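You operate a simulated robot arm through the tools that you are given. There is no shell and no other tool. Be economical: measure what you need, move in short steps, check, and stop when the job is done.

The job below is to be done with a simulated robot arm. You get a single attempt, and the scene is never put back.

JOB
Put things in order on the folding table. At the end: the teal stain stick stands where the black key fob stood; the white refill bottle (marked "IRON WATER") from the folding table stands where the green tab box stood; the black key fob stands where the beige round brush stood; the beige round brush stands where the white refill bottle stood; the green tab box from the folding table stands on top of the stain soap; whatever was shut is shut again. Leave all else as you found it, and nothing knocked over.

The check looks at the end state, three seconds after you hand in, the way a careful person would. Anything else that was tipped, shoved, dropped, spilled or broken makes it a failure.

ROBOT AND FRAMES
A 6-joint arm with a two-finger parallel gripper, fixed in place. Base frame: the origin is at the foot of the arm, x ahead of it, y to its left, z up; the work surface is at about z = 0. Lengths are in m, angles in degrees, forces in N, time in s.
With the tool pointing down near the work surface it reaches from about 0.12 to 0.5 m from the base axis. Its first joint turns from -72.0 to 72.0 degrees. Payload 0.65 kg.
The tool frame sits at the grasp point between the pads (the TCP): z along the fingers, y along the line on which they close. The tips reach 0.025 m beyond it. Largest opening 0.076 m; finger width 0.018, thickness 0.01; the body of the gripper, 0.036 by 0.078 m, starts 0.045 m behind the TCP.
Orientation is that of the tool frame in the base frame, as [roll, pitch, yaw] about the fixed x, y, z axes, in that order (R = Rz(yaw) Ry(pitch) Rx(roll)). With the fingers straight down and closing along the base's y, the tool's x points along the base's -x, its y along +y and its z along -z.

CONTROLS
- The arm moves only by the tool play_rows. Its argument "moves" is text: rows parted by semicolons, each of 7 numbers parted by spaces: the turn, a rotation vector about the tool's x, y, z in degrees, then the shift along the tool's x, y, z in m, then the closure, from 0 (fully open) to 1 (shut). In form: wx wy wz x y z claw; .... A call has 1 to 10 rows; each row is the pose to reach, as a shift and turn from the pose commanded when the call began, along the tool's axes at that moment. Rows are played at 5 a second. More than 0.05 m and 8.6 degrees between two rows, or a gripper value outside its range, and nothing of the call is played. A pose out of reach is approached as far as the arm can. The call stops where the force on the tool passes 40 N (or 10 N more than at its start, if that is more) or the arm is blocked; 0.2 s more then pass. The fingers move at their own pace (about 0.108 m/s each) and stop on an object; they squeeze with about 40 N. The grip force told is the motor's: it shows also when the fingers shut on nothing. Time passes only in rows, and 0.2 s behind the last, so rows that repeat a pose let the fingers close. It gives the time, the measured TCP pose, the force on the tool (base axes), the opening and the grip force at its end, in the units of the frame above (readings bear some noise).
- Cameras (640 x 400 px; columns grow to the right, rows downward): "scene" is fixed at [0.0639, 0.2845, 0.3952]; the picture's right is [-0.66, -0.75, 0.00], its down [-0.48, 0.42, -0.77] and it looks along [0.58, -0.51, -0.64] (base axes); focal length 214 px, centre (320, 200). "wrist" rides on the gripper at [-0.028, 0, -0.045] in the tool frame; the picture's right is [0.00, -1.00, 0.00], its down [0.97, 0.00, -0.24] and it looks along [0.24, 0.00, 0.97] (tool axes); focal length 218 px, centre (320, 200). There is no depth. A picture from a camera that has moved, and an enlarged one, comes with that camera's place and axes in the base frame and with its lens.
- grab_frame(camera): a new picture of that camera. No time passes.
- zoom(camera, box): a new picture of the part [left, top, right, bottom] of that camera's present view, enlarged. No time passes.
- sign_off(): hands the job in; it is judged then, once.

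Work in short steps. Places have to be worked out from the pictures, the camera data and where the tool is seen: move nearer, look again, correct. Check each grasp and each placing, and mend what went wrong. You have 120 turns and 64 pictures in all, those below and enlarged ones among them. Open the gripper and draw the arm clear of the work before you hand the job in, unless the task says otherwise; then end with one line.

The tools are called after ">>>" as name(argument=value, ...) on one line, values as JSON. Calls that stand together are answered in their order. play_rows: Moves the arm, as the interface text tells. Its arguments: {"type":"object","properties":{"moves":{"type":"string"}},"required":["moves"]} The other tools are called the same way: grab_frame (camera) takes a picture; zoom (camera, box) takes an enlarged picture of a part of a camera's view; sign_off () hands the job in.

At the start:

```text
clock: 0.0
tcp_pos: [0.2922, 0.0223, 0.2844]
tool_rot: [179.8, -0.1, -180.0]
wrist_force: [0.5, -0.2, 1.0]
finger_gap: 0.0759
grasp_force: 0.0
```

scene: 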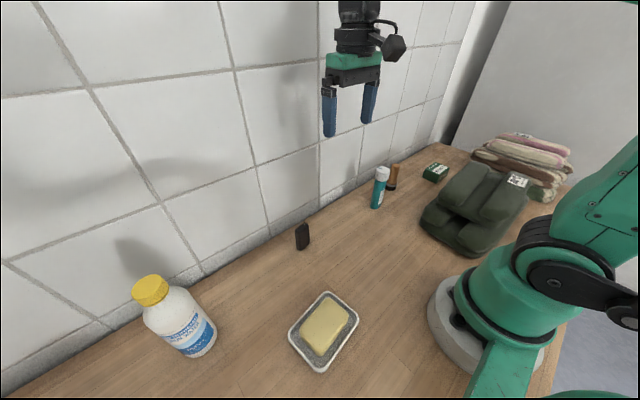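
wrist: 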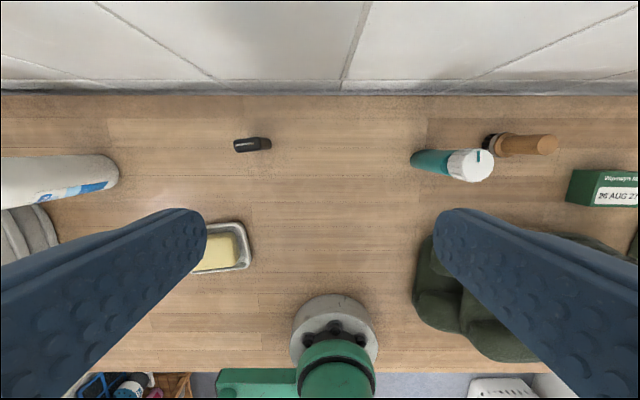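

I'll look closer at the objects first, to read their shapes and places.

>>> zoom(camera="scene", box=[280, 130, 480, 255])

>>> zoom(camera="scene", box=[120, 250, 380, 400])

>>> zoom(camera="wrist", box=[400, 90, 640, 240])

```text
3.20 times, centred on (380, 192) of scene
camera zoom: at [0.0639, 0.2845, 0.3952], right [-0.66, -0.75, 0.0], down [-0.48, 0.42, -0.77], along [0.58, -0.51, -0.64], focal length 686 px, centre (128, 224)
```

zoom: 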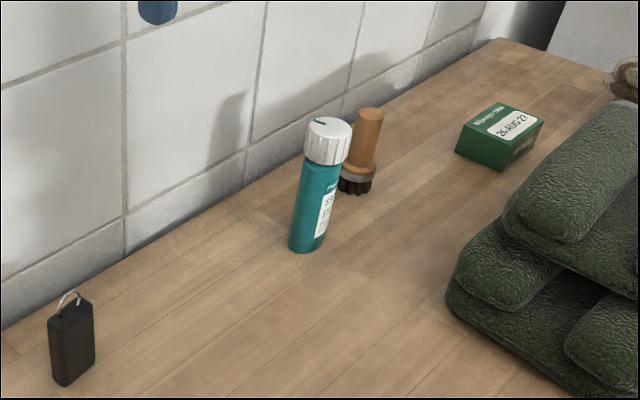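

```text
2.46 times, centred on (250, 325) of scene
camera zoom: at [0.0639, 0.2845, 0.3952], right [-0.66, -0.75, 0.0], down [-0.48, 0.42, -0.77], along [0.58, -0.51, -0.64], focal length 528 px, centre (492, -108)
```

zoom: 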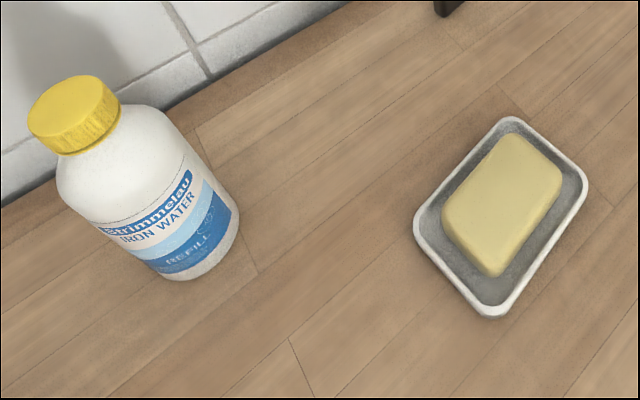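

```text
2.67 times, centred on (520, 165) of wrist
camera zoom: at [0.3205, 0.0209, 0.3295], right [0.0, -1.0, 0.0], down [-0.97, 0.0, 0.24], along [-0.24, 0.0, -0.97], focal length 582 px, centre (-213, 293)
```

zoom: 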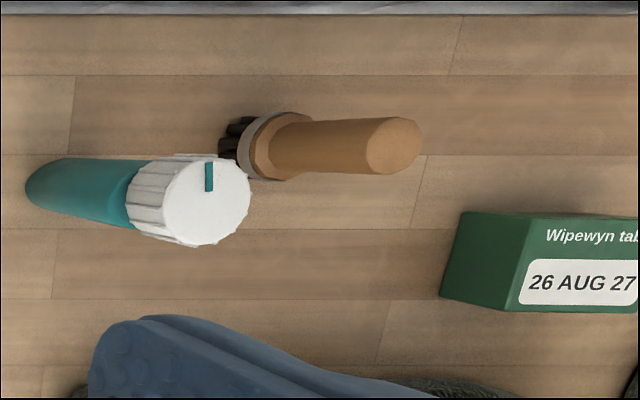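

Estimates in base frame: fob (0.320, 0.118), stick (0.300, -0.130), brush (0.321, -0.229), box centre (0.263, -0.396), bottle (0.285, 0.350), soap (0.160, 0.190). Working in the order box, bottle, brush, fob, stick needs no parking place. I'll go above the box first, turning the gripper to close along base x.

>>> play_rows(moves="0 0 8 0.0029 -0.0418 0.0084 0;0 0 16 0.0058 -0.0836 0.0168 0;0 0 24 0.0087 -0.1254 0.0252 0;0 0 32 0.0116 -0.1672 0.0336 0;0 0 40 0.0145 -0.209 0.042 0;0 0 48 0.0174 -0.2508 0.0504 0;0 0 56 0.0203 -0.2926 0.0588 0;0 0 64 0.0232 -0.3344 0.0672 0;0 0 72 0.0261 -0.3762 0.0756 0;0 0 80 0.029 -0.418 0.084 0")

```text
clock: 2.2
tcp_pos: [0.2585, -0.3879, 0.197]
tool_rot: [179.9, -0.1, 99.9]
wrist_force: [0.1, -0.3, -0.2]
finger_gap: 0.0761
grasp_force: 0.1
out of reach, approached as far as the arm can: row 10
```

Slightly out of reach at that height (reach is about 0.466 there). I'll finish the turn, go down some and take a look.

>>> play_rows(moves="0 0 5 0 0 0.04 0;0 0 10 0 0 0.08 0;0 0 10 0 0 0.08 0")

>>> grab_frame(camera="wrist")

```text
clock: 3.0
tcp_pos: [0.2593, -0.3884, 0.1152]
tool_rot: [180.0, 0.0, 90.1]
wrist_force: [-0.6, -0.4, -0.3]
finger_gap: 0.0761
grasp_force: 0.1
```

```text
58 pictures are left
camera wrist: at [0.2594, -0.417, 0.1614], right [-1.0, 0.0, 0.0], down [0.0, 0.97, 0.24], along [0.0, 0.24, -0.97], focal length 218 px, centre (320, 200)
```

wrist: 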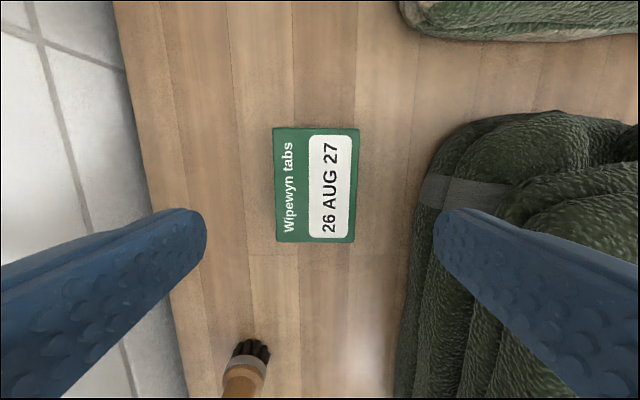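

The box centre measures (0.262, -0.392), square to the axes, 0.049 wide, top about 0.031. Going down and closing on it.

>>> play_rows(moves="0 0 0 -0.0035 0.003 0.03 0;0 0 0 -0.0035 0.003 0.06 0;0 0 0 -0.0035 0.003 0.085 0;0 0 0 -0.0035 0.003 0.085 0;0 0 0 -0.0035 0.003 0.085 1;0 0 0 -0.0035 0.003 0.085 1;0 0 0 -0.0035 0.003 0.085 1")

```text
clock: 4.6
tcp_pos: [0.2619, -0.3906, 0.0303]
tool_rot: [180.0, -0.1, 90.0]
wrist_force: [0.0, -0.1, -0.5]
finger_gap: 0.0494
grasp_force: 39.2
```

Held (gap 0.049). Lifting and carrying towards the soap, turning the way that keeps the wrist near its middle.

>>> play_rows(moves="0 0 0 0 0 -0.04 1;0 0 0 0 0 -0.08 1;0 0 -8 0.02 0 -0.12 1;0 0 -16 0.05 0 -0.14 1;0 0 -24 0.095 0 -0.15 1;0 0 -32 0.14 0 -0.15 1;0 0 -40 0.185 0 -0.15 1;0 0 -48 0.23 0 -0.15 1;0 0 -56 0.275 0 -0.15 1;0 0 -64 0.32 0 -0.15 1")

```text
clock: 6.8
tcp_pos: [0.262, -0.0695, 0.1818]
tool_rot: [179.9, -0.1, 154.1]
wrist_force: [0.0, 0.6, -0.7]
finger_gap: 0.0496
grasp_force: 39.8
```

Continuing the carry and turn towards (0.20, 0.15).

>>> play_rows(moves="0 0 -8.4 0.0152 0.017 0 1;0 0 -16.8 0.0304 0.034 0 1;0 0 -25.2 0.0456 0.051 0 1;0 0 -33.6 0.0608 0.068 0 1;0 0 -42 0.076 0.085 0 1;0 0 -50.4 0.0912 0.102 0 1;0 0 -58.8 0.1064 0.119 0 1;0 0 -67.2 0.1216 0.136 0 1;0 0 -75.6 0.1368 0.153 0 1;0 0 -84 0.1518 0.1701 0 1")

>>> zoom(camera="scene", box=[220, 200, 460, 400])

>>> grab_frame(camera="wrist")

```text
clock: 9.0
tcp_pos: [0.201, 0.1471, 0.18]
tool_rot: [-179.9, 0.0, -121.8]
wrist_force: [0.2, -0.2, -0.7]
finger_gap: 0.0498
grasp_force: 40.2
```

```text
2.00 times, centred on (340, 300) of scene
camera zoom: at [0.0639, 0.2845, 0.3952], right [-0.66, -0.75, 0.0], down [-0.48, 0.42, -0.77], along [0.58, -0.51, -0.64], focal length 429 px, centre (280, 0)
```

zoom: 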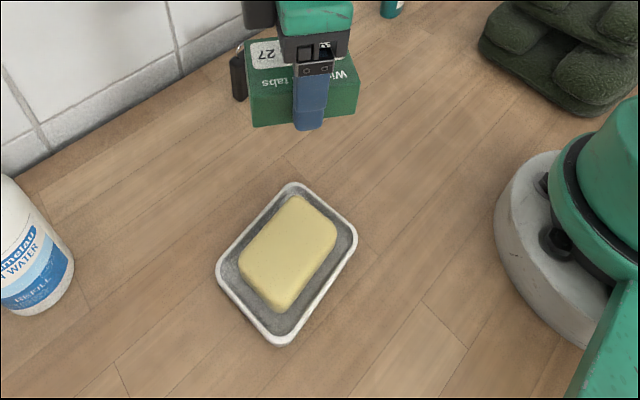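

```text
56 pictures are left
camera wrist: at [0.2145, 0.171, 0.2262], right [0.85, -0.53, 0.0], down [-0.51, -0.83, 0.24], along [-0.13, -0.2, -0.97], focal length 218 px, centre (320, 200)
```

wrist: 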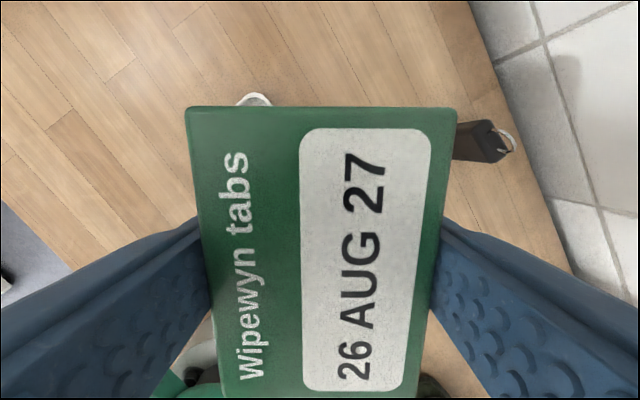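

Soap/dish centre is (0.1605, 0.190), long axis turned about 8° from y. Aligning above it and lowering part of the way.

>>> play_rows(moves="0 0 -8 -0.0029 0.0113 0 1;0 0 -16 -0.0057 0.0226 0.01 1;0 0 -24 -0.0086 0.0339 0.03 1;0 0 -32 -0.0114 0.0452 0.05 1;0 0 -40 -0.0143 0.0565 0.07 1;0 0 -40 -0.0143 0.0565 0.085 1")

>>> zoom(camera="scene", box=[220, 200, 460, 400])

```text
clock: 10.4
tcp_pos: [0.1594, 0.1893, 0.0991]
tool_rot: [-179.9, 0.0, -81.9]
wrist_force: [-0.7, 0.5, -0.8]
finger_gap: 0.0494
grasp_force: 40.3
```

```text
2.00 times, centred on (340, 300) of scene
camera zoom: at [0.0639, 0.2846, 0.3952], right [-0.66, -0.75, 0.0], down [-0.48, 0.42, -0.77], along [0.58, -0.51, -0.64], focal length 429 px, centre (280, 0)
```

zoom: 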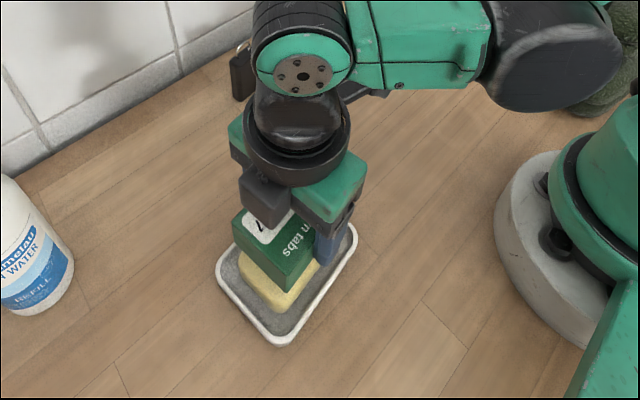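

Alignment looks good. Lowering slowly, feeling for contact (expected around z 0.06).

>>> play_rows(moves="0 0 0 0 0 0.012 1;0 0 0 0 0 0.022 1;0 0 0 0 0 0.028 1;0 0 0 0 0 0.028 1")

>>> zoom(camera="scene", box=[280, 270, 420, 390])

```text
clock: 11.4
tcp_pos: [0.1589, 0.1888, 0.0684]
tool_rot: [-180.0, 0.2, -82.0]
wrist_force: [0.3, -0.1, -1.3]
finger_gap: 0.0493
grasp_force: 40.5
```

```text
3.33 times, centred on (350, 330) of scene
camera zoom: at [0.0639, 0.2845, 0.3952], right [-0.66, -0.75, 0.0], down [-0.48, 0.42, -0.77], along [0.58, -0.51, -0.64], focal length 715 px, centre (220, -233)
```

zoom: 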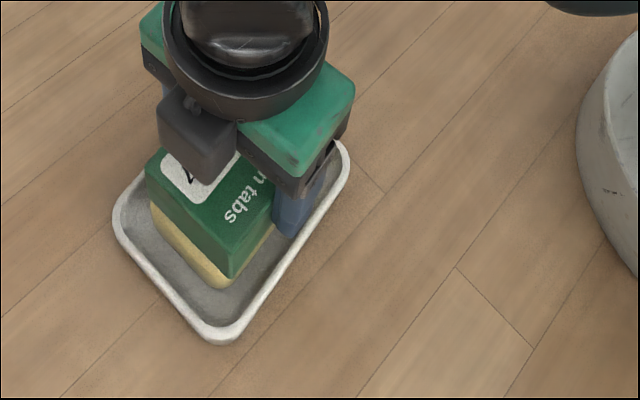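

Still free; stepping down 5 mm.

>>> play_rows(moves="0 0 0 0 0 0.0025 1;0 0 0 0 0 0.005 1;0 0 0 0 0 0.005 1")

```text
clock: 12.2
tcp_pos: [0.1609, 0.1889, 0.0633]
tool_rot: [-179.9, 0.2, -82.0]
wrist_force: [0.2, 1.4, -1.7]
finger_gap: 0.0494
grasp_force: 40.5
```

No contact yet; another 4 mm.

>>> play_rows(moves="0 0 0 0 0 0.002 1;0 0 0 0 0 0.004 1;0 0 0 0 0 0.004 1")

```text
clock: 13.0
tcp_pos: [0.1606, 0.1904, 0.0603]
tool_rot: [180.0, 0.1, -82.1]
wrist_force: [4.8, -2.6, 37.8]
finger_gap: 0.0492
grasp_force: 40.2
```

Contact at about 0.060. Easing the push, then releasing and rising.

>>> play_rows(moves="0 0 0 0 0 -0.0008 1;0 0 0 0 0 -0.0008 1;0 0 0 0 0 -0.0008 0.2;0 0 0 0 0 -0.0008 0.2;0 0 0 0 0 -0.0008 0.2")

>>> play_rows(moves="0 0 0 0 0 -0.02 0.2;0 0 0 0 0 -0.05 0.2;0 0 0 0 0 -0.1 0.1;0 0 0 0 0 -0.14 0;0 0 0 0 0 -0.14 0")

>>> grab_frame(camera="wrist")

>>> zoom(camera="scene", box=[280, 270, 420, 390])

```text
clock: 14.2
tcp_pos: [0.1597, 0.1893, 0.0608]
tool_rot: [-179.9, 0.1, -82.0]
wrist_force: [1.2, -0.7, 1.0]
finger_gap: 0.0608
grasp_force: 0.3
```

```text
clock: 15.4
tcp_pos: [0.158, 0.1909, 0.2013]
tool_rot: [-179.9, 0.1, -82.0]
wrist_force: [-0.3, 0.4, 0.3]
finger_gap: 0.0762
grasp_force: 0.1
```

```text
53 pictures are left
camera wrist: at [0.1549, 0.2178, 0.2473], right [0.99, 0.14, 0.0], down [0.14, -0.96, 0.24], along [0.03, -0.24, -0.97], focal length 218 px, centre (320, 200)
```

wrist: 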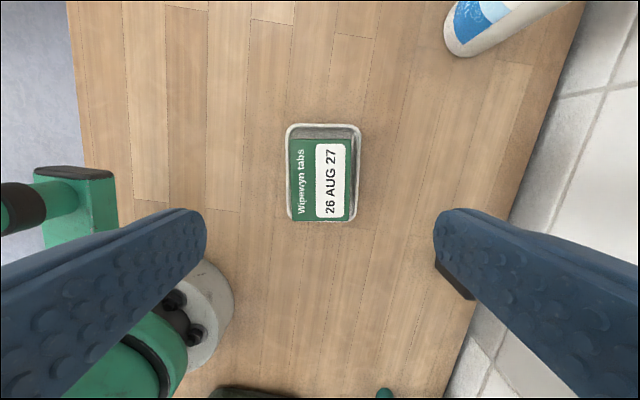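

```text
3.33 times, centred on (350, 330) of scene
camera zoom: at [0.0639, 0.2845, 0.3952], right [-0.66, -0.75, 0.0], down [-0.48, 0.42, -0.77], along [0.58, -0.51, -0.64], focal length 715 px, centre (220, -233)
```

zoom: 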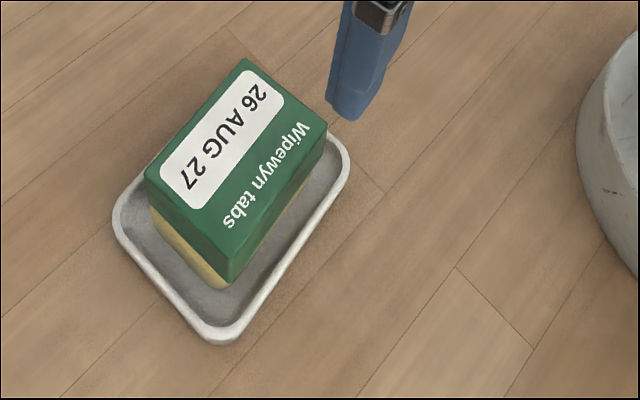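

The green box sits squarely on the soap. Next the bottle: staging nearby with the fingers closing along y (so the bottle keeps its orientation when carried), then looking.

>>> play_rows(moves="0 0 8.4 -0.0085 -0.0105 -0.002 0;0 0 16.8 -0.017 -0.021 -0.005 0;0 0 25.2 -0.0255 -0.0315 -0.01 0;0 0 33.6 -0.034 -0.042 -0.01 0;0 0 42 -0.0425 -0.0525 -0.01 0;0 0 50.4 -0.051 -0.063 -0.01 0;0 0 58.8 -0.0596 -0.0735 -0.01 0;0 0 67.2 -0.068 -0.084 -0.01 0;0 0 75.6 -0.0767 -0.0945 -0.01 0;0 0 84 -0.0852 -0.1049 -0.01 0")

>>> play_rows(moves="0 0 7 0 0 0 0;0 0 14 0 0 0 0;0 0 14 0 0 0 0")

>>> grab_frame(camera="wrist")

>>> zoom(camera="scene", box=[100, 240, 260, 380])

```text
clock: 17.6
tcp_pos: [0.2521, 0.2892, 0.2109]
tool_rot: [179.9, 0.1, -166.1]
wrist_force: [-0.1, 0.3, 0.3]
finger_gap: 0.0763
grasp_force: 0.1
```

```text
clock: 18.4
tcp_pos: [0.2503, 0.2885, 0.2107]
tool_rot: [179.8, 0.0, 180.0]
wrist_force: [0.1, -0.9, 0.8]
finger_gap: 0.0759
grasp_force: 0.1
```

```text
51 pictures are left
camera wrist: at [0.2788, 0.2873, 0.256], right [0.0, -1.0, 0.0], down [-0.97, 0.0, 0.24], along [-0.24, 0.0, -0.97], focal length 218 px, centre (320, 200)
```

wrist: 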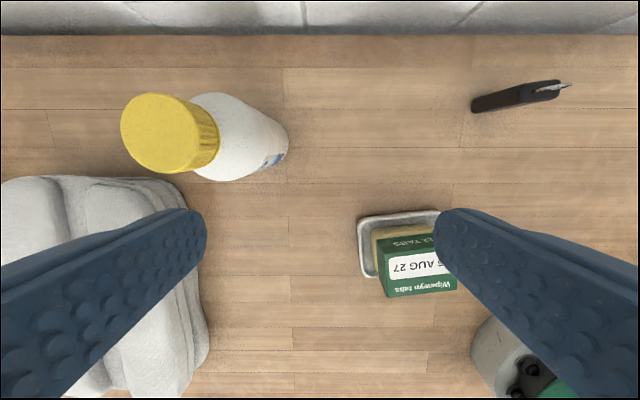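

```text
2.86 times, centred on (180, 310) of scene
camera zoom: at [0.0639, 0.2845, 0.3952], right [-0.66, -0.75, 0.0], down [-0.48, 0.42, -0.77], along [0.58, -0.51, -0.64], focal length 613 px, centre (720, -114)
```

zoom: 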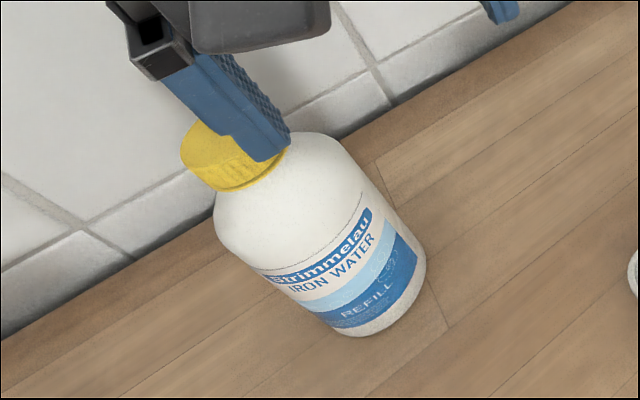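

A white towel stack lies left of the bottle too. Bottle axis ≈ (0.284, 0.352), height ≈ 0.16. Moving above the cap to centre on it.

>>> play_rows(moves="0 0 0 -0.01 0.02 0 0;0 0 0 -0.022 0.042 0 0;0 0 0 -0.034 0.0635 0.004 0;0 0 0 -0.034 0.0635 0.004 0")

>>> grab_frame(camera="wrist")

```text
clock: 19.4
tcp_pos: [0.2845, 0.3515, 0.2058]
tool_rot: [179.9, 0.0, -179.9]
wrist_force: [0.2, 0.1, 0.0]
finger_gap: 0.0762
grasp_force: 0.0
```

```text
49 pictures are left
camera wrist: at [0.3126, 0.3513, 0.2515], right [0.0, -1.0, 0.0], down [-0.97, 0.0, 0.24], along [-0.24, 0.0, -0.97], focal length 218 px, centre (320, 200)
```

wrist: 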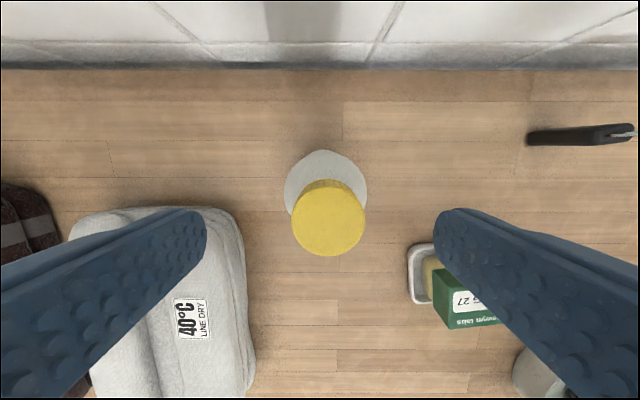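

The cap centre is at y≈0.348, x≈0.2825, top ≈0.162. Lowering so the finger tips cover the cap's side only, and closing.

>>> play_rows(moves="0 0 0 0.002 -0.0035 0.01 0;0 0 0 0.002 -0.0035 0.025 0;0 0 0 0.002 -0.0035 0.04 0;0 0 0 0.002 -0.0035 0.04 0")

>>> grab_frame(camera="wrist")

>>> zoom(camera="scene", box=[100, 240, 260, 380])

```text
clock: 20.4
tcp_pos: [0.2835, 0.3477, 0.1664]
tool_rot: [179.9, 0.0, -179.9]
wrist_force: [0.6, 0.2, 0.6]
finger_gap: 0.0759
grasp_force: 0.1
```

```text
48 pictures are left
camera wrist: at [0.311, 0.3469, 0.2122], right [0.0, -1.0, 0.0], down [-0.97, 0.0, 0.24], along [-0.24, 0.0, -0.97], focal length 218 px, centre (320, 200)
```

wrist: 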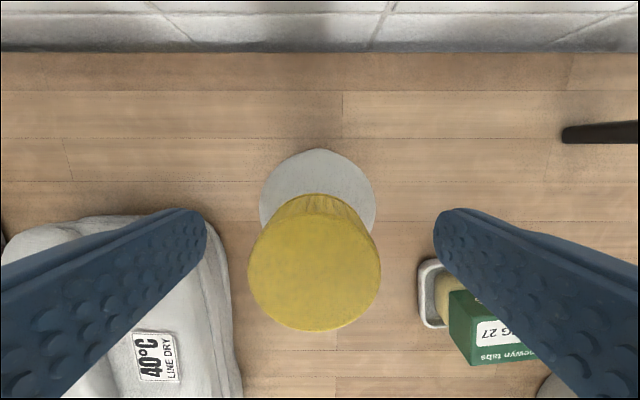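

```text
2.86 times, centred on (180, 310) of scene
camera zoom: at [0.0639, 0.2845, 0.3952], right [-0.66, -0.75, 0.0], down [-0.48, 0.42, -0.77], along [0.58, -0.51, -0.64], focal length 613 px, centre (720, -114)
```

zoom: 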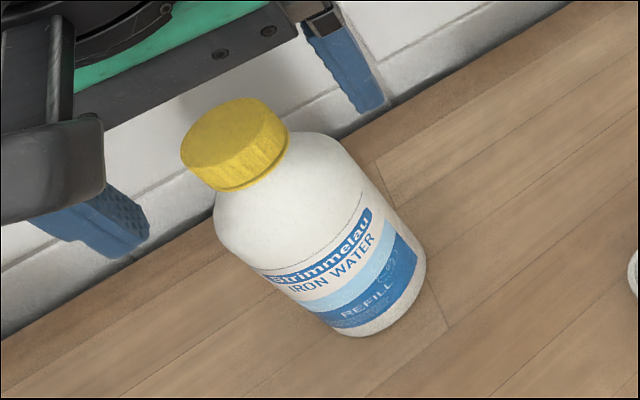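

The cap is centred at y≈0.348, x≈0.285, ~0.032 wide. Rising 3 mm so that the tips clear the shoulder, then closing.

>>> play_rows(moves="0 0 0 -0.0015 0 -0.003 0;0 0 0 -0.0015 0 -0.003 0.3;0 0 0 -0.0015 0 -0.003 1;0 0 0 -0.0015 0 -0.003 1;0 0 0 -0.0015 0 -0.003 1")

>>> zoom(camera="scene", box=[100, 240, 260, 380])

```text
clock: 21.6
tcp_pos: [0.2845, 0.3486, 0.1698]
tool_rot: [179.8, 0.1, -180.0]
wrist_force: [0.5, 0.8, 0.7]
finger_gap: 0.0286
grasp_force: 39.6
```

```text
2.86 times, centred on (180, 310) of scene
camera zoom: at [0.0639, 0.2845, 0.3952], right [-0.66, -0.75, 0.0], down [-0.48, 0.42, -0.77], along [0.58, -0.51, -0.64], focal length 613 px, centre (720, -114)
```

zoom: 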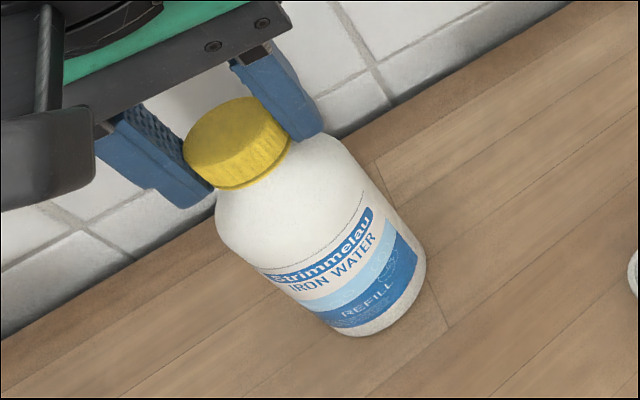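

Held by the cap (gap 0.029) and still upright. Lifting a little first, then drawing inward and up.

>>> play_rows(moves="0 0 0 0 0 -0.008 1;0 0 0 0 0 -0.016 1;0 0 0 0 0 -0.016 1")

>>> grab_frame(camera="scene")

```text
clock: 22.4
tcp_pos: [0.2831, 0.3474, 0.1869]
tool_rot: [179.9, 0.1, -180.0]
wrist_force: [0.7, -0.2, -2.8]
finger_gap: 0.0287
grasp_force: 39.8
```

```text
45 pictures are left
```

scene: 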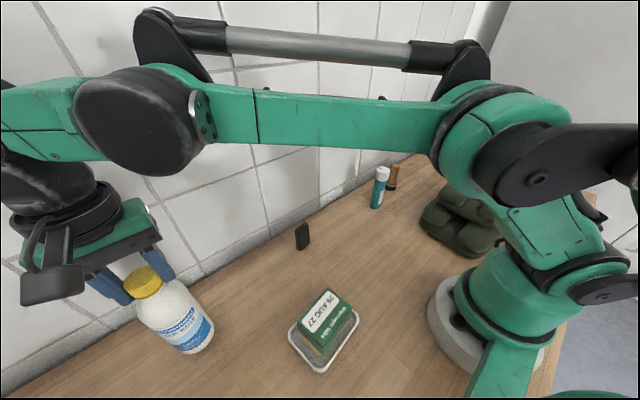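

The bottle hangs freely. Carrying it inward, up and across.

>>> play_rows(moves="0 0 0 0.003 -0.015 -0.025 1;0 0 0 0.01 -0.035 -0.06 1;0 0 0 0.02 -0.07 -0.09 1;0 0 0 0.02 -0.11 -0.11 1;0 0 0 0.02 -0.155 -0.115 1;0 0 0 0.02 -0.2 -0.115 1;0 0 0 0.02 -0.245 -0.115 1;0 0 0 0.02 -0.29 -0.115 1;0 0 0 0.02 -0.335 -0.115 1;0 0 0 0.02 -0.38 -0.115 1")

>>> play_rows(moves="0 0 0 0 -0.04 0 1;0 0 0 0 -0.08 0 1;0 0 0 0 -0.12 0 1;0 0 0 0 -0.16 0 1;0 0 0 0 -0.2 0 1;0 0 0 0 -0.24 0 1;0 0 0 0 -0.24 0 1")

>>> grab_frame(camera="scene")

```text
clock: 24.6
tcp_pos: [0.2633, -0.0325, 0.2987]
tool_rot: [179.9, 0.1, -179.9]
wrist_force: [0.0, -0.4, -3.3]
finger_gap: 0.0288
grasp_force: 39.9
```

```text
clock: 26.2
tcp_pos: [0.265, -0.2714, 0.2995]
tool_rot: [180.0, 0.1, -179.9]
wrist_force: [0.4, 0.3, -2.2]
finger_gap: 0.0288
grasp_force: 39.9
```

```text
44 pictures are left
```

scene: 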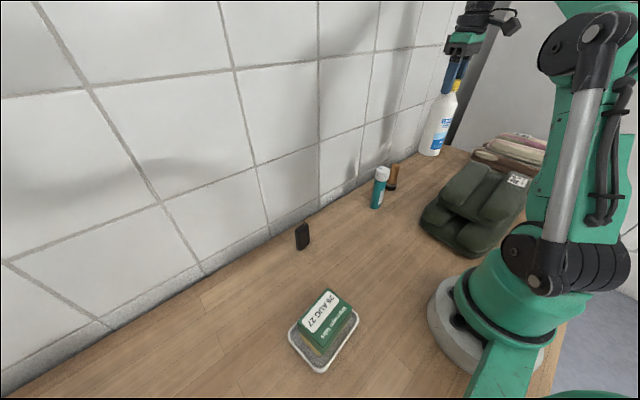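

Bottle is upright. Descending outward towards the box's old place, stopping about 1.5 cm up.

>>> play_rows(moves="0 0 0 0.001 -0.025 0.03 1;0 0 0 0.002 -0.05 0.06 1;0 0 0 0.003 -0.085 0.09 1;0 0 0 0.003 -0.1205 0.115 1;0 0 0 0.003 -0.1205 0.115 1")

>>> zoom(camera="scene", box=[340, 80, 540, 220])

```text
clock: 27.4
tcp_pos: [0.2606, -0.3903, 0.185]
tool_rot: [179.9, 0.0, 179.9]
wrist_force: [0.0, 0.0, -3.4]
finger_gap: 0.0289
grasp_force: 39.7
```

```text
2.86 times, centred on (440, 150) of scene
camera zoom: at [0.0639, 0.2845, 0.3952], right [-0.66, -0.75, 0.0], down [-0.48, 0.42, -0.77], along [0.58, -0.51, -0.64], focal length 613 px, centre (-23, 343)
```

zoom: 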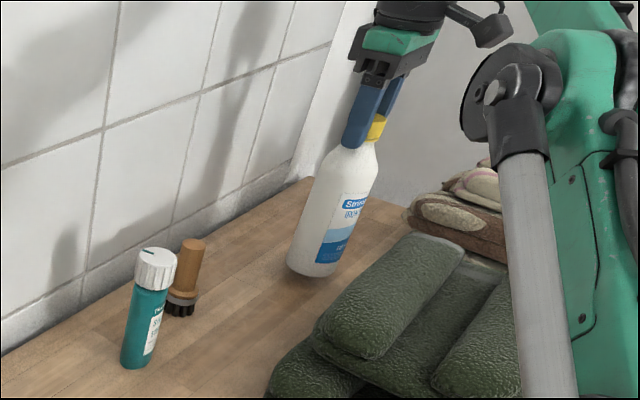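

Reached. Lowering in small steps to contact (pick height was 0.1698).

>>> play_rows(moves="0 0 0 -0.001 -0.001 0.006 1;0 0 0 -0.001 -0.001 0.012 1;0 0 0 -0.001 -0.001 0.012 1")

>>> play_rows(moves="0 0 0 0 0 0.0015 1;0 0 0 0 0 0.003 1;0 0 0 0 0 0.003 1")

```text
clock: 28.2
tcp_pos: [0.2622, -0.3929, 0.1716]
tool_rot: [179.9, 0.1, -180.0]
wrist_force: [-0.7, 0.1, -2.5]
finger_gap: 0.0288
grasp_force: 40.0
```

```text
clock: 29.0
tcp_pos: [0.263, -0.3925, 0.17]
tool_rot: [179.9, 0.0, -179.9]
wrist_force: [-1.8, -2.2, 22.8]
finger_gap: 0.0288
grasp_force: 40.1
```

Seated with 23 N. Easing, opening fully, then rising while drawing slightly inward.

>>> play_rows(moves="0 0 0 0 0 -0.0006 1;0 0 0 0 0 -0.0006 0.6;0 0 0 0 0 -0.0006 0;0 0 0 0 0 -0.0006 0;0 0 0 0 0 -0.0006 0")

>>> play_rows(moves="0 0 0 0 0.001 -0.01 0;0 0 0 0 0.004 -0.02 0;0 0 0 0.001 0.01 -0.032 0;0 0 0 0.002 0.018 -0.042 0;0 0 0 0 0.04 -0.06 0;0 0 0 0 0.08 -0.09 0;0 0 0 0 0.08 -0.09 0")

>>> grab_frame(camera="scene")

>>> grab_frame(camera="wrist")

```text
clock: 30.2
tcp_pos: [0.2632, -0.392, 0.1694]
tool_rot: [179.8, 0.0, 180.0]
wrist_force: [-0.2, 0.3, -0.5]
finger_gap: 0.0761
grasp_force: 0.0
```

```text
clock: 31.8
tcp_pos: [0.262, -0.311, 0.2602]
tool_rot: [179.9, 0.1, 180.0]
wrist_force: [0.9, 0.6, -0.5]
finger_gap: 0.076
grasp_force: 0.0
```

```text
42 pictures are left
```

scene: 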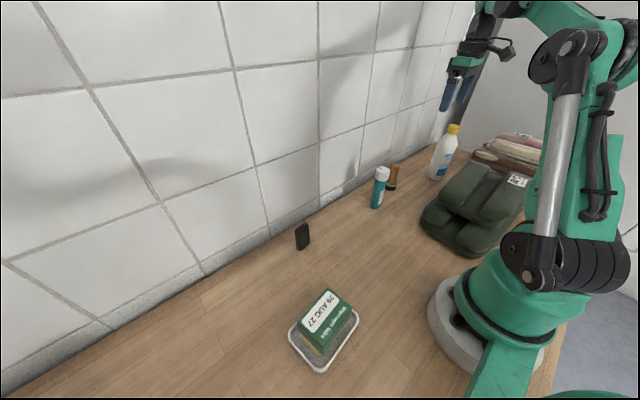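

```text
41 pictures are left
camera wrist: at [0.2907, -0.3123, 0.3047], right [0.0, -1.0, 0.0], down [-0.97, 0.0, 0.24], along [-0.24, 0.0, -0.97], focal length 218 px, centre (320, 200)
```

wrist: 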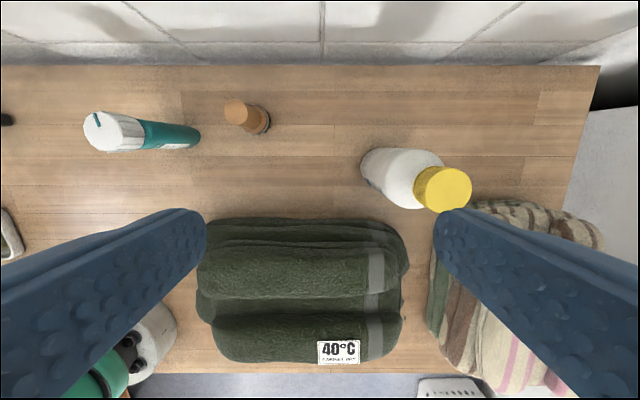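

The bottle stands upright where the box was. Next the brush at about (0.3215, -0.231): moving above it and looking.

>>> play_rows(moves="0 0 0 -0.02 0.027 0.01 0;0 0 0 -0.04 0.054 0.03 0;0 0 0 -0.0595 0.08 0.08 0;0 0 0 -0.0595 0.08 0.11 0;0 0 0 -0.0595 0.08 0.11 0")

>>> grab_frame(camera="wrist")

>>> grab_frame(camera="scene")

```text
refused: row 3 steps farther than a row can; nothing moved
```

```text
40 pictures are left
camera wrist: at [0.2907, -0.3123, 0.3047], right [0.0, -1.0, 0.0], down [-0.97, 0.0, 0.24], along [-0.24, 0.0, -0.97], focal length 218 px, centre (320, 200)
```

wrist: 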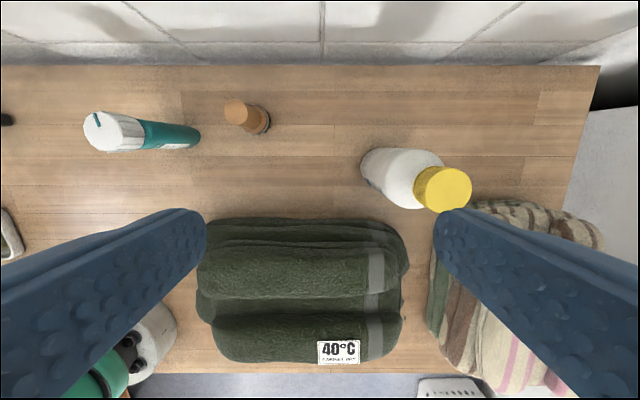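

```text
39 pictures are left
```

scene: 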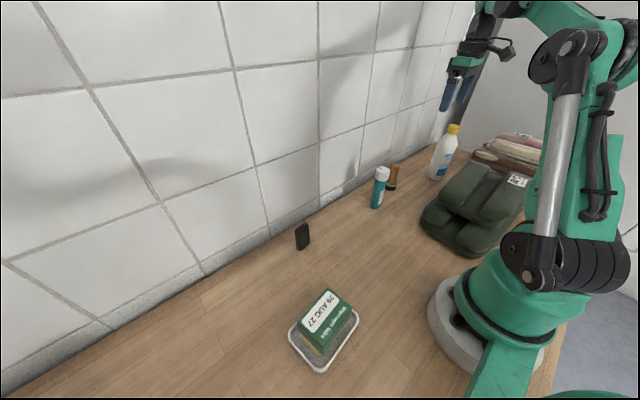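

One row was too long; splitting it up, and ending at z ≈ 0.15 above the brush.

>>> play_rows(moves="0 0 0 -0.02 0.027 0.01 0;0 0 0 -0.04 0.054 0.03 0;0 0 0 -0.0595 0.08 0.055 0;0 0 0 -0.0595 0.08 0.085 0;0 0 0 -0.0595 0.08 0.11 0;0 0 0 -0.0595 0.08 0.11 0")

>>> grab_frame(camera="wrist")

>>> zoom(camera="scene", box=[320, 80, 520, 220])

```text
clock: 33.2
tcp_pos: [0.3219, -0.2319, 0.1502]
tool_rot: [179.7, -0.1, -180.0]
wrist_force: [-0.1, -0.4, -0.2]
finger_gap: 0.0758
grasp_force: 0.0
```

```text
38 pictures are left
camera wrist: at [0.35, -0.2324, 0.1959], right [0.0, -1.0, 0.0], down [-0.97, 0.0, 0.24], along [-0.24, 0.0, -0.97], focal length 218 px, centre (320, 200)
```

wrist: 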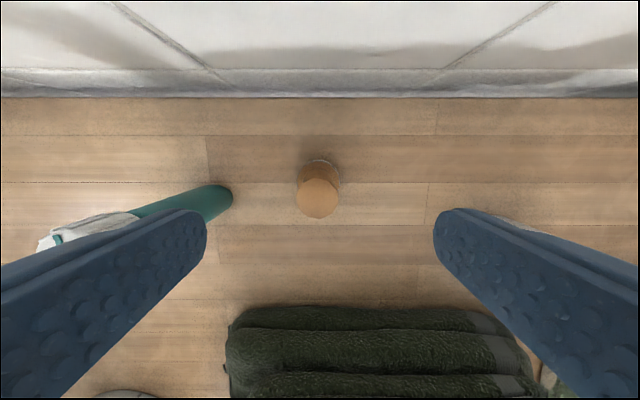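

```text
2.86 times, centred on (420, 150) of scene
camera zoom: at [0.0639, 0.2846, 0.3952], right [-0.66, -0.75, 0.0], down [-0.48, 0.42, -0.77], along [0.58, -0.51, -0.64], focal length 613 px, centre (34, 343)
```

zoom: 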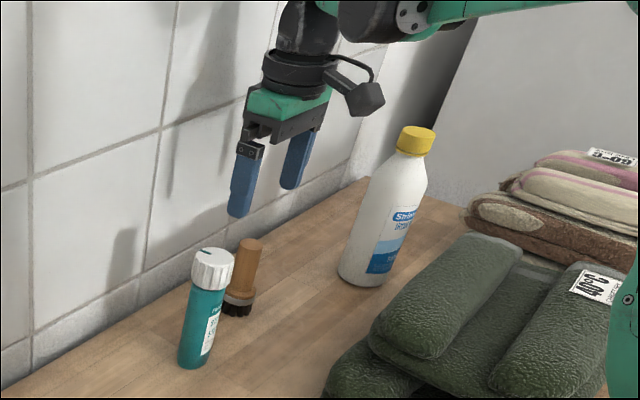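

The brush is centred between the fingers. Lowering to z≈0.062 and gripping the handle.

>>> play_rows(moves="0 0 0 -0.001 0 0.035 0;0 0 0 -0.001 0 0.065 0;0 0 0 -0.001 0 0.088 0;0 0 0 -0.001 0 0.088 0;0 0 0 -0.001 0 0.088 0.4;0 0 0 -0.001 0 0.088 1;0 0 0 -0.001 0 0.088 1;0 0 0 -0.001 0 0.088 1")

>>> zoom(camera="scene", box=[320, 80, 520, 220])

```text
clock: 35.0
tcp_pos: [0.3247, -0.232, 0.0617]
tool_rot: [-180.0, -0.1, -180.0]
wrist_force: [0.3, 0.0, 0.1]
finger_gap: 0.0222
grasp_force: 39.6
```

```text
2.86 times, centred on (420, 150) of scene
camera zoom: at [0.0639, 0.2845, 0.3952], right [-0.66, -0.75, 0.0], down [-0.48, 0.42, -0.77], along [0.58, -0.51, -0.64], focal length 613 px, centre (34, 343)
```

zoom: 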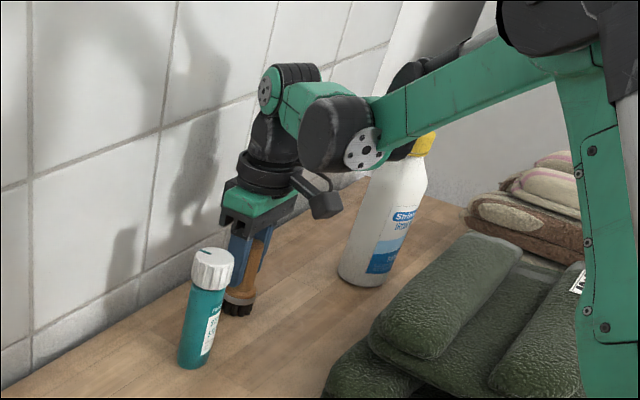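

Brush held (gap 0.022). Lifting straight up, then carrying left.

>>> play_rows(moves="0 0 0 0 0 -0.045 1;0 0 0 0 0 -0.09 1;0 0 0 0 0 -0.135 1;0 0 0 0.006 0.035 -0.155 1;0 0 0 0.012 0.08 -0.155 1;0 0 0 0.018 0.125 -0.155 1;0 0 0 0.024 0.17 -0.155 1;0 0 0 0.03 0.215 -0.155 1;0 0 0 0.035 0.26 -0.155 1;0 0 0 0.039 0.305 -0.155 1")

>>> play_rows(moves="0 0 0 0 0.045 0 1;0 0 0 0 0.09 0 1;0 0 0 0 0.135 0 1;0 0 0 0 0.18 0.02 1;0 0 0 0 0.22 0.045 1;0 0 0 0 0.25 0.075 1;0 0 0 0 0.27 0.105 1;0 0 0 0 0.275 0.13 1;0 0 0 0 0.275 0.13 1")

>>> zoom(camera="scene", box=[80, 230, 280, 370])

```text
clock: 37.2
tcp_pos: [0.2831, 0.0718, 0.217]
tool_rot: [179.8, 0.0, 180.0]
wrist_force: [-1.1, 0.6, -0.5]
finger_gap: 0.0222
grasp_force: 39.0
```

```text
clock: 39.2
tcp_pos: [0.2852, 0.3456, 0.087]
tool_rot: [179.9, -0.1, 179.9]
wrist_force: [0.5, 0.6, -1.3]
finger_gap: 0.0225
grasp_force: 38.7
```

```text
2.86 times, centred on (180, 300) of scene
camera zoom: at [0.0639, 0.2846, 0.3952], right [-0.66, -0.75, 0.0], down [-0.48, 0.42, -0.77], along [0.58, -0.51, -0.64], focal length 613 px, centre (720, -86)
```

zoom: 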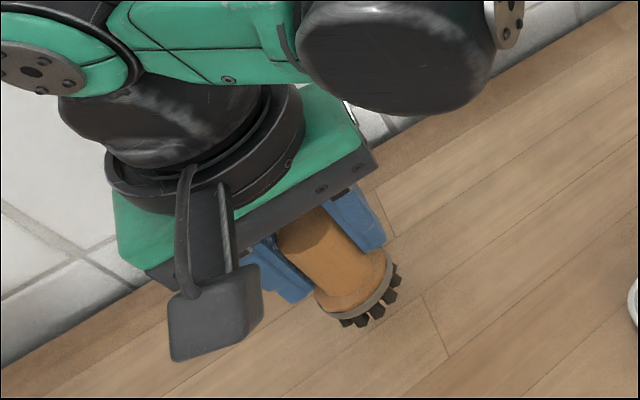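

Nearly there. The towel stack is close on the left, so I check the wrist view before the last 2.5 cm.

>>> grab_frame(camera="wrist")

```text
34 pictures are left
camera wrist: at [0.3132, 0.3456, 0.1328], right [0.0, -1.0, 0.0], down [-0.97, 0.0, 0.24], along [-0.24, 0.0, -0.97], focal length 218 px, centre (320, 200)
```

wrist: 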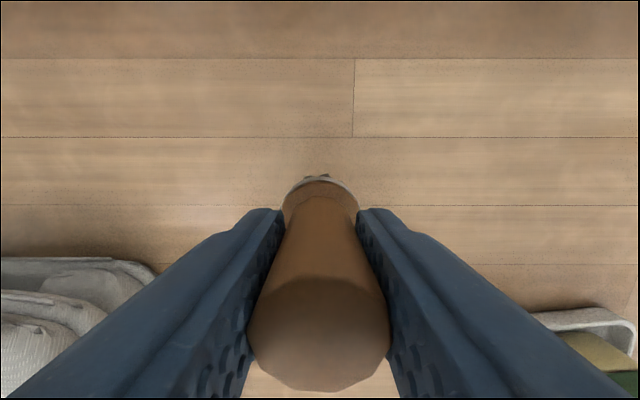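

Towel is clear (nearest edge ~ (0.254, 0.43)). Lowering.

>>> play_rows(moves="0 0 0 0 0.002 0.01 1;0 0 0 0 0.002 0.02 1;0 0 0 0 0.002 0.023 1;0 0 0 0 0.002 0.023 1")

>>> play_rows(moves="0 0 0 0 0 0.0015 1;0 0 0 0 0 0.003 1;0 0 0 0 0 0.003 1")

```text
clock: 40.2
tcp_pos: [0.2838, 0.3481, 0.0651]
tool_rot: [179.9, 0.0, -179.9]
wrist_force: [-0.3, -0.6, -0.7]
finger_gap: 0.0221
grasp_force: 39.4
```

```text
clock: 41.0
tcp_pos: [0.2833, 0.3485, 0.0638]
tool_rot: [179.9, 0.0, -180.0]
wrist_force: [-1.9, -1.1, 20.9]
finger_gap: 0.0225
grasp_force: 38.8
```

Seated. Easing, releasing to a partial opening and rising.

>>> play_rows(moves="0 0 0 0 0 -0.0006 1;0 0 0 0 0 -0.0006 0.6;0 0 0 0 0 -0.0006 0.4;0 0 0 0 0 -0.0006 0.4")

>>> play_rows(moves="0 0 0 0 0 -0.03 0.4;0 0 0 0 0 -0.07 0.4;0 0 0 0 -0.01 -0.1 0.2;0 0 0 0 -0.05 -0.12 0;0 0 0 0 -0.09 -0.13 0;0 0 0 0 -0.09 -0.13 0")

>>> zoom(camera="scene", box=[80, 230, 280, 370])

>>> grab_frame(camera="wrist")

```text
clock: 42.0
tcp_pos: [0.2838, 0.3489, 0.0634]
tool_rot: [179.9, 0.0, -179.9]
wrist_force: [0.3, 0.3, 0.2]
finger_gap: 0.0456
grasp_force: 0.0
```

```text
clock: 43.4
tcp_pos: [0.2844, 0.2595, 0.1909]
tool_rot: [179.9, 0.1, -179.9]
wrist_force: [-0.5, 0.2, 0.3]
finger_gap: 0.076
grasp_force: 0.0
```

```text
2.86 times, centred on (180, 300) of scene
camera zoom: at [0.0639, 0.2845, 0.3952], right [-0.66, -0.75, 0.0], down [-0.48, 0.42, -0.77], along [0.58, -0.51, -0.64], focal length 613 px, centre (720, -86)
```

zoom: 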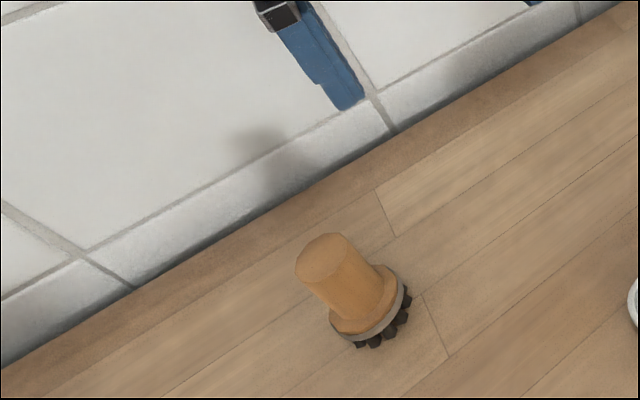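

```text
32 pictures are left
camera wrist: at [0.3116, 0.259, 0.2365], right [0.0, -1.0, 0.0], down [-0.97, 0.0, 0.24], along [-0.24, 0.0, -0.97], focal length 218 px, centre (320, 200)
```

wrist: 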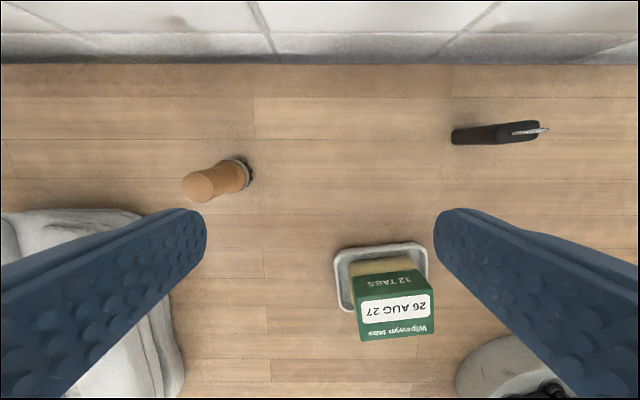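

Brush stands well. Moving above the key fob to measure its place and angle.

>>> play_rows(moves="0 0 0 -0.008 -0.036 0 0;0 0 0 -0.017 -0.072 0.01 0;0 0 0 -0.026 -0.11 0.025 0;0 0 0 -0.034 -0.1415 0.05 0;0 0 0 -0.034 -0.1415 0.07 0;0 0 0 -0.034 -0.1415 0.07 0")

>>> grab_frame(camera="wrist")

>>> zoom(camera="scene", box=[260, 190, 350, 260])

```text
clock: 44.8
tcp_pos: [0.3191, 0.1194, 0.1221]
tool_rot: [179.9, 0.0, 180.0]
wrist_force: [0.2, -0.3, -0.6]
finger_gap: 0.0759
grasp_force: 0.0
```

```text
31 pictures are left
camera wrist: at [0.3473, 0.1186, 0.1671], right [0.0, -1.0, 0.0], down [-0.97, 0.0, 0.24], along [-0.24, 0.0, -0.97], focal length 218 px, centre (320, 200)
```

wrist: 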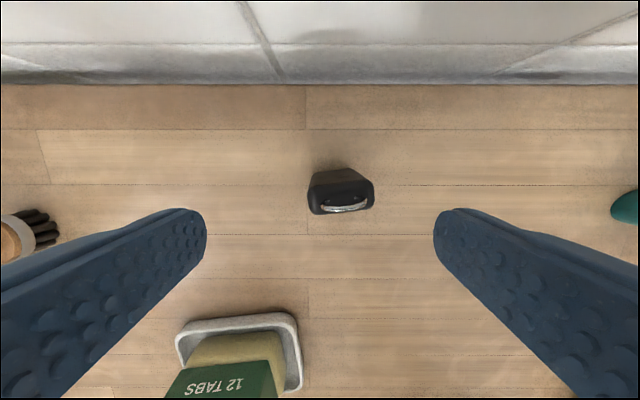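

```text
5.71 times, centred on (305, 225) of scene
camera zoom: at [0.0639, 0.2845, 0.3952], right [-0.66, -0.75, 0.0], down [-0.48, 0.42, -0.77], along [0.58, -0.51, -0.64], focal length 1226 px, centre (406, 57)
```

zoom: 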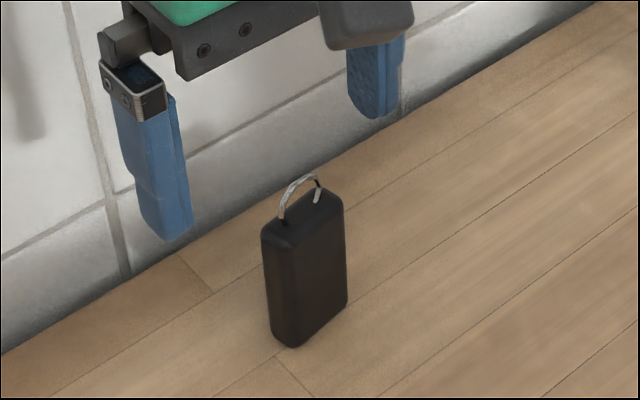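

The fob is ≈0.032 × 0.014 × 0.06, centred at (0.3225, 0.107), turned ~6°. Aligning above it, then verifying centring before descending.

>>> play_rows(moves="0 0 -6 -0.0034 -0.0124 0 0;0 0 -6 -0.0034 -0.0124 0.015 0;0 0 -6 -0.0034 -0.0124 0.015 0")

>>> grab_frame(camera="wrist")

```text
clock: 45.6
tcp_pos: [0.3225, 0.105, 0.106]
tool_rot: [179.9, 0.1, -173.9]
wrist_force: [-0.3, -0.7, 0.3]
finger_gap: 0.0763
grasp_force: 0.0
```

```text
29 pictures are left
camera wrist: at [0.3504, 0.1079, 0.1521], right [0.11, -0.99, 0.0], down [-0.97, -0.1, 0.24], along [-0.24, -0.02, -0.97], focal length 218 px, centre (320, 200)
```

wrist: 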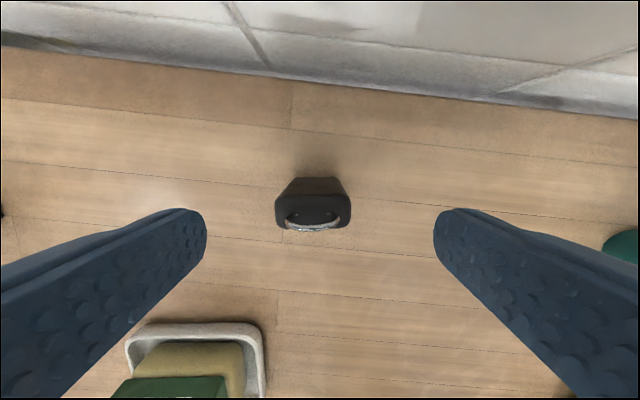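

Angle matches; the fob sits 3 mm to tool +y. Correcting, descending to z 0.045 and closing.

>>> play_rows(moves="0 0 0 0 0.003 0.02 0;0 0 0 0 0.003 0.045 0;0 0 0 0 0.003 0.061 0;0 0 0 0 0.003 0.061 0;0 0 0 0 0.003 0.061 0.4;0 0 0 0 0.003 0.061 1;0 0 0 0 0.003 0.061 1;0 0 0 0 0.003 0.061 1")

>>> zoom(camera="scene", box=[260, 190, 350, 260])

```text
clock: 47.4
tcp_pos: [0.3237, 0.1077, 0.0472]
tool_rot: [180.0, 0.0, -174.0]
wrist_force: [-0.9, -0.8, 0.1]
finger_gap: 0.0331
grasp_force: 39.8
```

```text
5.71 times, centred on (305, 225) of scene
camera zoom: at [0.0639, 0.2845, 0.3952], right [-0.66, -0.75, 0.0], down [-0.48, 0.42, -0.77], along [0.58, -0.51, -0.64], focal length 1226 px, centre (406, 57)
```

zoom: 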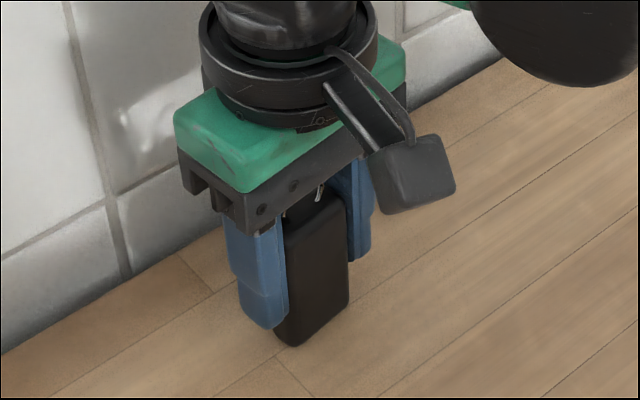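

Held (gap 0.033). Lifting well above the stick's height and carrying over to the brush's old place.

>>> play_rows(moves="0 0 0 0 0 -0.045 1;0 0 0 0 0 -0.09 1;0 0 0 0 0 -0.135 1;0 0 0 0.0036 -0.034 -0.16 1;0 0 0 0.0081 -0.0773 -0.16 1;0 0 0 0.0127 -0.1206 -0.16 1;0 0 0 0.0172 -0.164 -0.16 1;0 0 0 0.0218 -0.2073 -0.16 1;0 0 0 0.0263 -0.2506 -0.16 1;0 0 0 0.0308 -0.2938 -0.16 1")

>>> play_rows(moves="0 0 0 0.0023 -0.022 0 1;0 0 0 0.0046 -0.0433 0 1;0 0 0 0.0046 -0.0433 0.04 1;0 0 0 0.0046 -0.0433 0.08 1;0 0 0 0.0046 -0.0433 0.12 1;0 0 0 0.0046 -0.0433 0.145 1;0 0 0 0.0046 -0.0433 0.145 1")

>>> zoom(camera="scene", box=[320, 80, 520, 220])

```text
clock: 49.6
tcp_pos: [0.3225, -0.1875, 0.2074]
tool_rot: [179.8, 0.1, -173.9]
wrist_force: [0.8, -1.0, 0.0]
finger_gap: 0.033
grasp_force: 40.5
```

```text
clock: 51.2
tcp_pos: [0.3217, -0.2324, 0.0616]
tool_rot: [179.9, 0.1, -174.0]
wrist_force: [-0.3, -0.6, 0.3]
finger_gap: 0.033
grasp_force: 39.7
```

```text
2.86 times, centred on (420, 150) of scene
camera zoom: at [0.0639, 0.2845, 0.3952], right [-0.66, -0.75, 0.0], down [-0.48, 0.42, -0.77], along [0.58, -0.51, -0.64], focal length 613 px, centre (34, 343)
```

zoom: 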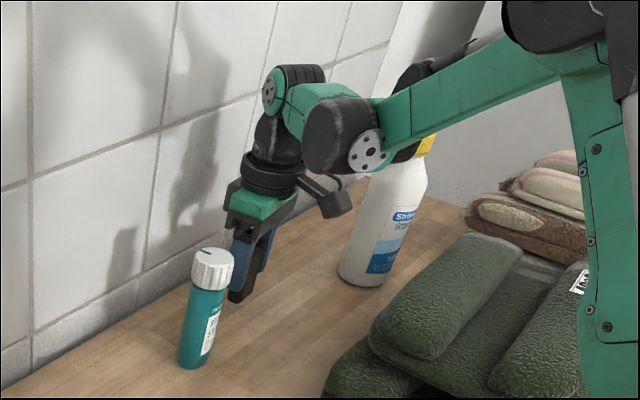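

Above the spot at (0.322, -0.232). Lowering to contact (pick height ≈0.0465).

>>> play_rows(moves="0 0 0 0 0 0.006 1;0 0 0 0 0 0.0125 1;0 0 0 0 0 0.0125 1")

>>> play_rows(moves="0 0 0 0 0 0.0012 1;0 0 0 0 0 0.0025 1;0 0 0 0 0 0.0025 1")

```text
clock: 52.0
tcp_pos: [0.3226, -0.2297, 0.0484]
tool_rot: [179.8, 0.1, -174.1]
wrist_force: [-0.4, 0.4, -0.6]
finger_gap: 0.0332
grasp_force: 39.8
```

```text
clock: 52.8
tcp_pos: [0.3212, -0.2299, 0.0469]
tool_rot: [179.9, 0.1, -173.9]
wrist_force: [1.6, -1.3, 34.1]
finger_gap: 0.0332
grasp_force: 40.1
```

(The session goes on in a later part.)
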